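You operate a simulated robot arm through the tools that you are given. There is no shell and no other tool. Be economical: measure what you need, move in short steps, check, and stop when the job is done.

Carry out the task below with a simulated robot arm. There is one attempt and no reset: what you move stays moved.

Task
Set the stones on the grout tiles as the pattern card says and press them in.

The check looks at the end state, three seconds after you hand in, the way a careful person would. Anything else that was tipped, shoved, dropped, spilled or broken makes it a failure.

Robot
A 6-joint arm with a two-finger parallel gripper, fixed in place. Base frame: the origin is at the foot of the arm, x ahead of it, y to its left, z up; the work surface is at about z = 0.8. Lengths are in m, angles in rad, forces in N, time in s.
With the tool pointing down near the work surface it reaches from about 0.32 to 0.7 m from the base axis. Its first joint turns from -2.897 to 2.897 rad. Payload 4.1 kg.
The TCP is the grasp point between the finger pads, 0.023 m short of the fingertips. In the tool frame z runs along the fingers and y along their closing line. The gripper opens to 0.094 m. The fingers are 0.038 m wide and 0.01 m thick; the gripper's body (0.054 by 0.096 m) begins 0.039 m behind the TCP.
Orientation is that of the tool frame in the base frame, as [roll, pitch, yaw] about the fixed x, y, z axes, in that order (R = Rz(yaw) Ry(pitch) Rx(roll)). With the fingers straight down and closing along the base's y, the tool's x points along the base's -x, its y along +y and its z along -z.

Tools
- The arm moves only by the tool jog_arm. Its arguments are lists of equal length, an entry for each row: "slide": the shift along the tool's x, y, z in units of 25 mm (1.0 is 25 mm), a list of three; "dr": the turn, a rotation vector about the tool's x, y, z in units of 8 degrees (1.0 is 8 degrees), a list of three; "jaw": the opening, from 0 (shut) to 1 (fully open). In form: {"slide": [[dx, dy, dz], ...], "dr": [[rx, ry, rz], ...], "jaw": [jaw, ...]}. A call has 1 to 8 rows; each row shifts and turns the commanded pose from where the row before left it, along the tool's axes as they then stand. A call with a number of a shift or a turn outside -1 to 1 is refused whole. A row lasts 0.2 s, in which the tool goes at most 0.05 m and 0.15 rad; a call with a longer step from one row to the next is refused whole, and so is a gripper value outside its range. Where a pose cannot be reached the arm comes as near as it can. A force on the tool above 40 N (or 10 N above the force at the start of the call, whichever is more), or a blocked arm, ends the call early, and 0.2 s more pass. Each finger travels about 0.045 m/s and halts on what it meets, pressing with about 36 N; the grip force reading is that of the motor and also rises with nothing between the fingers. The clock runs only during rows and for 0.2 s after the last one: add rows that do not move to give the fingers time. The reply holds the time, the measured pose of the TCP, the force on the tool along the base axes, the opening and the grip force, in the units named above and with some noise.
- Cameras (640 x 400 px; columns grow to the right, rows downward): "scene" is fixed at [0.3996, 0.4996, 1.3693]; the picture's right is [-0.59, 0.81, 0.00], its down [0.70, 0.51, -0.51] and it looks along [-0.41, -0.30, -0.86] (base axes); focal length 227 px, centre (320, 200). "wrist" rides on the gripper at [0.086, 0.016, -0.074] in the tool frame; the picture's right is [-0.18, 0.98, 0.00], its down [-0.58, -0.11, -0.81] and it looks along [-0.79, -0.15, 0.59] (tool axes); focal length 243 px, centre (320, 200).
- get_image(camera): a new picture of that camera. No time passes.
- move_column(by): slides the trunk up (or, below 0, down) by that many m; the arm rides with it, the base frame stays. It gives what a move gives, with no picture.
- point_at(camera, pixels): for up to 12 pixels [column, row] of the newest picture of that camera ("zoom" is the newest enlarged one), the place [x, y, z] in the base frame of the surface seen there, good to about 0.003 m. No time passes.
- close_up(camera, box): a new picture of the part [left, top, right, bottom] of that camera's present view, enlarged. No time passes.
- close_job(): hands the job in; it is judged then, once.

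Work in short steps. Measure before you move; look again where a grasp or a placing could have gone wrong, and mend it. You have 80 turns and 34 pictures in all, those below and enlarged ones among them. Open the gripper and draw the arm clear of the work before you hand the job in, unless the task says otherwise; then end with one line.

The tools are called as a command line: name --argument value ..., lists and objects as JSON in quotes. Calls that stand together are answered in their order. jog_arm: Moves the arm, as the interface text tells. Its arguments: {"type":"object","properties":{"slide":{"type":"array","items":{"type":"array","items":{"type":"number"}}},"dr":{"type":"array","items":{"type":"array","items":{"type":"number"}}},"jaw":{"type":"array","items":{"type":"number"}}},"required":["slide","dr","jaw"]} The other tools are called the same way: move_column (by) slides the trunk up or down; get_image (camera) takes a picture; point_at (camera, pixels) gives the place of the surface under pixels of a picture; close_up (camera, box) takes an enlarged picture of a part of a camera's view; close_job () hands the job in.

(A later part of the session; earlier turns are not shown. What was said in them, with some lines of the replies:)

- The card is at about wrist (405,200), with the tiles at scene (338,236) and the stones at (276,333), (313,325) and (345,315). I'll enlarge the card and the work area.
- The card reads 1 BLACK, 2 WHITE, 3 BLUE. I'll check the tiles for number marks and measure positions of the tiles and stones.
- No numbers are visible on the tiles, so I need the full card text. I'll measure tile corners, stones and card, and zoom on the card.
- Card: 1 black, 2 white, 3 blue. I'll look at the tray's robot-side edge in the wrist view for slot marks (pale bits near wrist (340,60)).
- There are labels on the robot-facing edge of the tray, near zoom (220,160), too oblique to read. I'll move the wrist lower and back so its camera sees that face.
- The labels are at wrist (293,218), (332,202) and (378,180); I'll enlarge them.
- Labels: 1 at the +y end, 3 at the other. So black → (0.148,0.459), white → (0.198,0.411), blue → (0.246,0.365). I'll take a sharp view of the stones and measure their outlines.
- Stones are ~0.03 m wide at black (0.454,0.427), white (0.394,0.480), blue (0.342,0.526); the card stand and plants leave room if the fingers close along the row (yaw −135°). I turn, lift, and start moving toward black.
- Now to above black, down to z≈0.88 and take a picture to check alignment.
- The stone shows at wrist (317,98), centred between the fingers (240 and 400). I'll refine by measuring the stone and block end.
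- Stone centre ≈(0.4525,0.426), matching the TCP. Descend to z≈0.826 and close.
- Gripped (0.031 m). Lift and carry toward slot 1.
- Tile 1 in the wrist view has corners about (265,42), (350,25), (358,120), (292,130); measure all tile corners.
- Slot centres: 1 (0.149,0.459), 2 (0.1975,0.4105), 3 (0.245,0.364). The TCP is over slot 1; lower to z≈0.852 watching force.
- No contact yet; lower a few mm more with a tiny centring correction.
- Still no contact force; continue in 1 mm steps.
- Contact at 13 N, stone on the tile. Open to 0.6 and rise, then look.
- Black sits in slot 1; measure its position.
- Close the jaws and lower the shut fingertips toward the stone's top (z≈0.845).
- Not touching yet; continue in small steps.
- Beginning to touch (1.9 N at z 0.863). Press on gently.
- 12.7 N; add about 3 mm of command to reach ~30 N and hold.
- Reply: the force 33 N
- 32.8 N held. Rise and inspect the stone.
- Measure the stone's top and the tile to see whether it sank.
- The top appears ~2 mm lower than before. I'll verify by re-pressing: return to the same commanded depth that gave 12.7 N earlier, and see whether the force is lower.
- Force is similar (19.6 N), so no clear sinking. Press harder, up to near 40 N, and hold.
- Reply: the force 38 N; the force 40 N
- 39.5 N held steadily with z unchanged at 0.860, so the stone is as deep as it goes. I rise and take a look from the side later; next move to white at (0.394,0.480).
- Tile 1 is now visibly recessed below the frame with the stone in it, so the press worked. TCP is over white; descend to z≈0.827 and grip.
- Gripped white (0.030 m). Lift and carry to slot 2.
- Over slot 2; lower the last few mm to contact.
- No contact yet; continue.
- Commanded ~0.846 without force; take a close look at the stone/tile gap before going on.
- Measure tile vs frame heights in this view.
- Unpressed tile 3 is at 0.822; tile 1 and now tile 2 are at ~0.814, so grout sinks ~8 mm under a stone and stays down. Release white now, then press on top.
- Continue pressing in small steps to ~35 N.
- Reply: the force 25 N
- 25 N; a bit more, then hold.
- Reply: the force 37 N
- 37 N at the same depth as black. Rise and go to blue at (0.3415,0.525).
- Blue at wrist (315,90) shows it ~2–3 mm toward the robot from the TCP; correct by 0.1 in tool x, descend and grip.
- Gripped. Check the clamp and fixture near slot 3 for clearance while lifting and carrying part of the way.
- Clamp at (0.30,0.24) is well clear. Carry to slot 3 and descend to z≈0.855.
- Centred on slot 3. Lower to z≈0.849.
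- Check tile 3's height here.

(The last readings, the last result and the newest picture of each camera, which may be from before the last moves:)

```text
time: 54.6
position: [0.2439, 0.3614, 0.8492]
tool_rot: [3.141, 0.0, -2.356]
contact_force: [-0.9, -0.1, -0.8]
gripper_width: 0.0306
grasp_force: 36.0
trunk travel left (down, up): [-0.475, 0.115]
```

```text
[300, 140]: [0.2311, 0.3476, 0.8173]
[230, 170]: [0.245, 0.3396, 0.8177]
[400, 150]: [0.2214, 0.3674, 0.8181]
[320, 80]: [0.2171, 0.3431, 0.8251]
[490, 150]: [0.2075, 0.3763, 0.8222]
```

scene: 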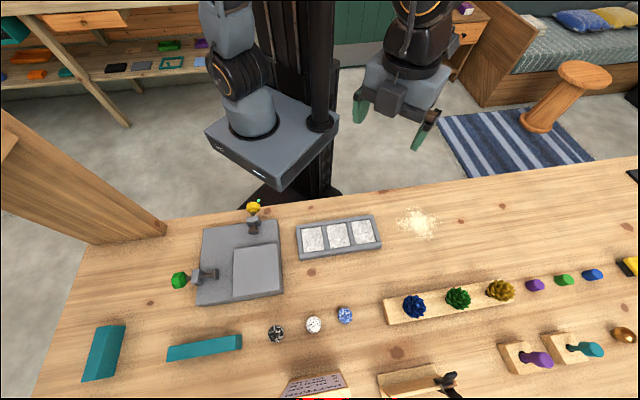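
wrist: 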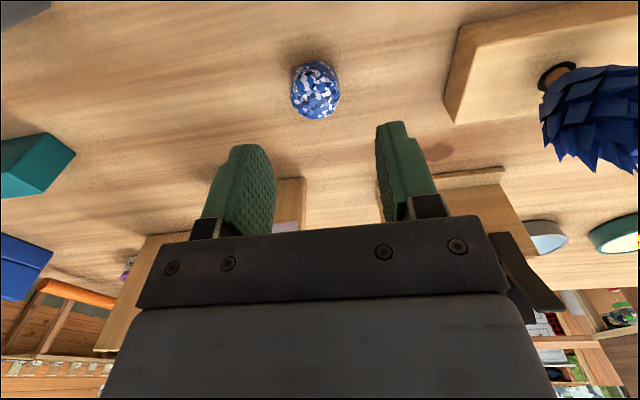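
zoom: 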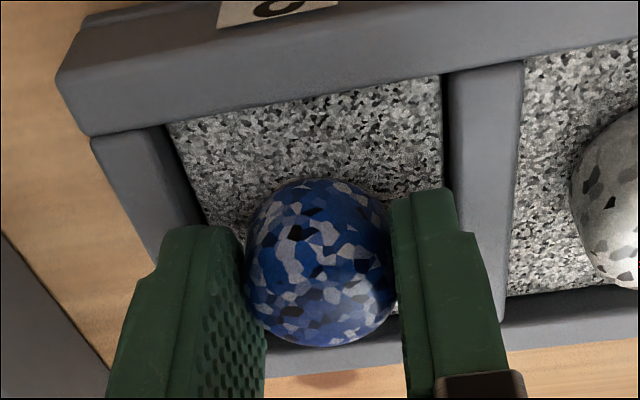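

Tile 3 has begun to sink (0.818), so the stone rests on it. Release, rise and close, then press.

jog_arm --slide '[[0, 0, 0.03], [0, 0, 0], [0, 0, 0], [0, 0, 0], [0, 0, -0.8], [0, 0, -0.8], [0, 0, -0.3], [0, 0, 0]]' --dr '[[0, 0, 0], [0, 0, 0], [0, 0, 0], [0, 0, 0], [0, 0, 0], [0, 0, 0], [0, 0, 0], [0, 0, 0]]' --jaw '[0, 0.55, 0.55, 0.55, 0.55, 0.55, 0, 0]'

jog_arm --slide '[[0, 0, 0], [0, 0, 0], [0, 0, 0.4], [0, 0, 0.4], [0, 0, 0.2], [0, 0, 0.1], [0, 0, 0.05], [0, 0, 0]]' --dr '[[0, 0, 0], [0, 0, 0], [0, 0, 0], [0, 0, 0], [0, 0, 0], [0, 0, 0], [0, 0, 0], [0, 0, 0]]' --jaw '[0, 0, 0, 0, 0, 0, 0, 0]'

```text
time: 56.4
position: [0.244, 0.3623, 0.8944]
tool_rot: [3.141, -0.001, -2.356]
contact_force: [-0.6, -0.7, 0.6]
gripper_width: 0.0
grasp_force: 0.0
trunk travel left (down, up): [-0.475, 0.115]
```

```text
time: 58.2
position: [0.2444, 0.3615, 0.8656]
tool_rot: [-3.142, 0.0, -2.356]
contact_force: [0.6, 0.0, 0.1]
gripper_width: 0.0
grasp_force: 35.6
trunk travel left (down, up): [-0.475, 0.115]
```

Continue pressing slowly.

jog_arm --slide '[[0, 0, 0.06], [0, 0, 0.06], [0, 0, 0.05], [0, 0, 0]]' --dr '[[0, 0, 0], [0, 0, 0], [0, 0, 0], [0, 0, 0]]' --jaw '[0, 0, 0, 0]'

jog_arm --slide '[[0, 0, 0.05], [0, 0, 0.03], [0, 0, 0]]' --dr '[[0, 0, 0], [0, 0, 0], [0, 0, 0]]' --jaw '[0, 0, 0]'

```text
time: 59.2
position: [0.2446, 0.3624, 0.8632]
tool_rot: [-3.139, 0.0, -2.355]
contact_force: [0.9, -0.7, 3.8]
gripper_width: 0.0002
grasp_force: 35.7
trunk travel left (down, up): [-0.475, 0.115]
```

```text
time: 60.0
position: [0.2439, 0.3631, 0.8612]
tool_rot: [3.141, 0.004, -2.356]
contact_force: [1.6, -1.6, 20.3]
gripper_width: 0.0003
grasp_force: 35.7
trunk travel left (down, up): [-0.475, 0.115]
```

20 N; bring it to ~37 N and hold.

jog_arm --slide '[[0, 0, 0.05], [0, 0, 0.03], [0, 0, 0], [0, 0, 0]]' --dr '[[0, 0, 0], [0, 0, 0], [0, 0, 0], [0, 0, 0]]' --jaw '[0, 0, 0, 0]'

jog_arm --slide '[[0, 0, -0.4], [0, 0, -1], [0, 0, -1], [0, 0, -1], [0, 0, -1], [0, 0, -1], [0, 0, -1], [0, 0, -1]]' --dr '[[0, 0, 0], [0, 0, 0], [0, 0, 0], [0, 0, 0], [0, 0, 0], [0, 0, 0], [0, 0, 0], [0, 0, 0]]' --jaw '[0, 0, 0, 1, 1, 1, 1, 1]'

jog_arm --slide '[[0, 1, 0], [0, 1, 0], [0, 1, 0], [0, 1, 0], [0, 1, 0], [0, 1, 0], [0, 1, 0], [0, 1, 0]]' --dr '[[0, 0, 0], [0, 0, 0], [0, 0, 0], [0, 0, 0], [0, 0, 0], [0, 0, 0], [0, 0, 0], [0, 0, 0]]' --jaw '[1, 1, 1, 1, 1, 1, 1, 1]'

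get_image --camera "scene"

close_up --camera "scene" --box '[280, 200, 400, 275]'

```text
time: 60.8
position: [0.2447, 0.3628, 0.8602]
tool_rot: [3.139, 0.008, -2.354]
contact_force: [-2.5, -8.8, 27.8]
gripper_width: 0.0001
grasp_force: 35.6
trunk travel left (down, up): [-0.475, 0.115]
stopped in row 4: the force on the tool passed its limit (the readings are from after the stop); the commanded pose is now the measured one
```

```text
time: 62.6
position: [0.2418, 0.3639, 1.0438]
tool_rot: [3.139, 0.004, -2.357]
contact_force: [-0.8, 0.4, -0.4]
gripper_width: 0.094
grasp_force: 0.2
trunk travel left (down, up): [-0.475, 0.115]
```

```text
time: 64.4
position: [0.1001, 0.504, 1.0432]
tool_rot: [3.138, 0.006, -2.357]
contact_force: [-0.8, 0.4, -0.2]
gripper_width: 0.0939
grasp_force: 0.1
trunk travel left (down, up): [-0.475, 0.115]
```

```text
9 pictures are left
```

scene: 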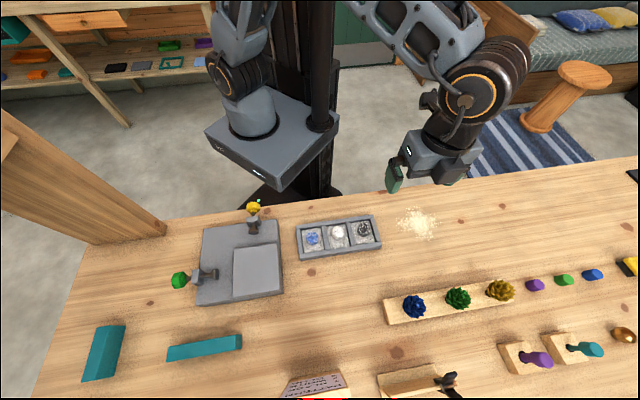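

```text
5.33 times, centred on (340, 238) of scene
```

zoom: 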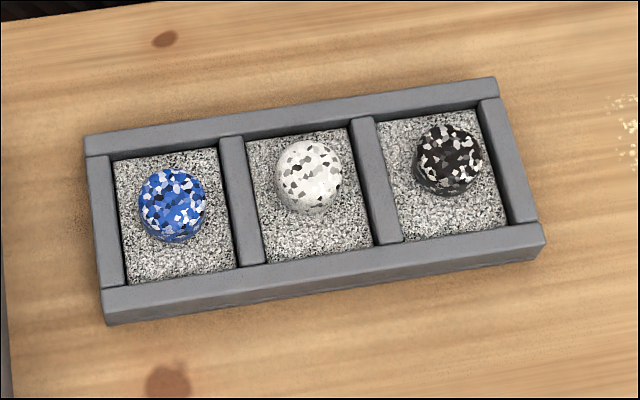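

All three stones sit in their slots; check that the tiles are equally deep and stones level.

point_at --camera "zoom" --pixels '[[170, 265], [215, 245], [310, 243], [350, 225], [440, 225], [480, 210], [172, 200], [308, 172], [448, 155], [135, 180], [270, 150], [400, 150]]'

```text
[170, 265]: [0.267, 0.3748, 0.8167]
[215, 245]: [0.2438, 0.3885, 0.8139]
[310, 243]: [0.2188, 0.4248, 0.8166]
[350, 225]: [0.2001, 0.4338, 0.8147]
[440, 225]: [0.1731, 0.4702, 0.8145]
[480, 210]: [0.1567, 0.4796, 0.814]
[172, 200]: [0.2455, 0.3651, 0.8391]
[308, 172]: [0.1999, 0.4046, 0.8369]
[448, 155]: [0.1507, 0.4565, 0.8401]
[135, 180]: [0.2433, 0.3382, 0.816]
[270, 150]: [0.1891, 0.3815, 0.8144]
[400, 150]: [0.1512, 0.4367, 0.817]
```

All tiles are recessed equally (~0.815), the stone tops are level (~0.839) and centred, the gripper is open and the arm is clear, and nothing else moved. Handing in.

close_job

```text
The job is handed in.
```

The stones are set as the card says: black in slot 1, white in slot 2, blue in slot 3. All three are pressed in, their tiles about 7 mm below where they started, and the job is handed in.
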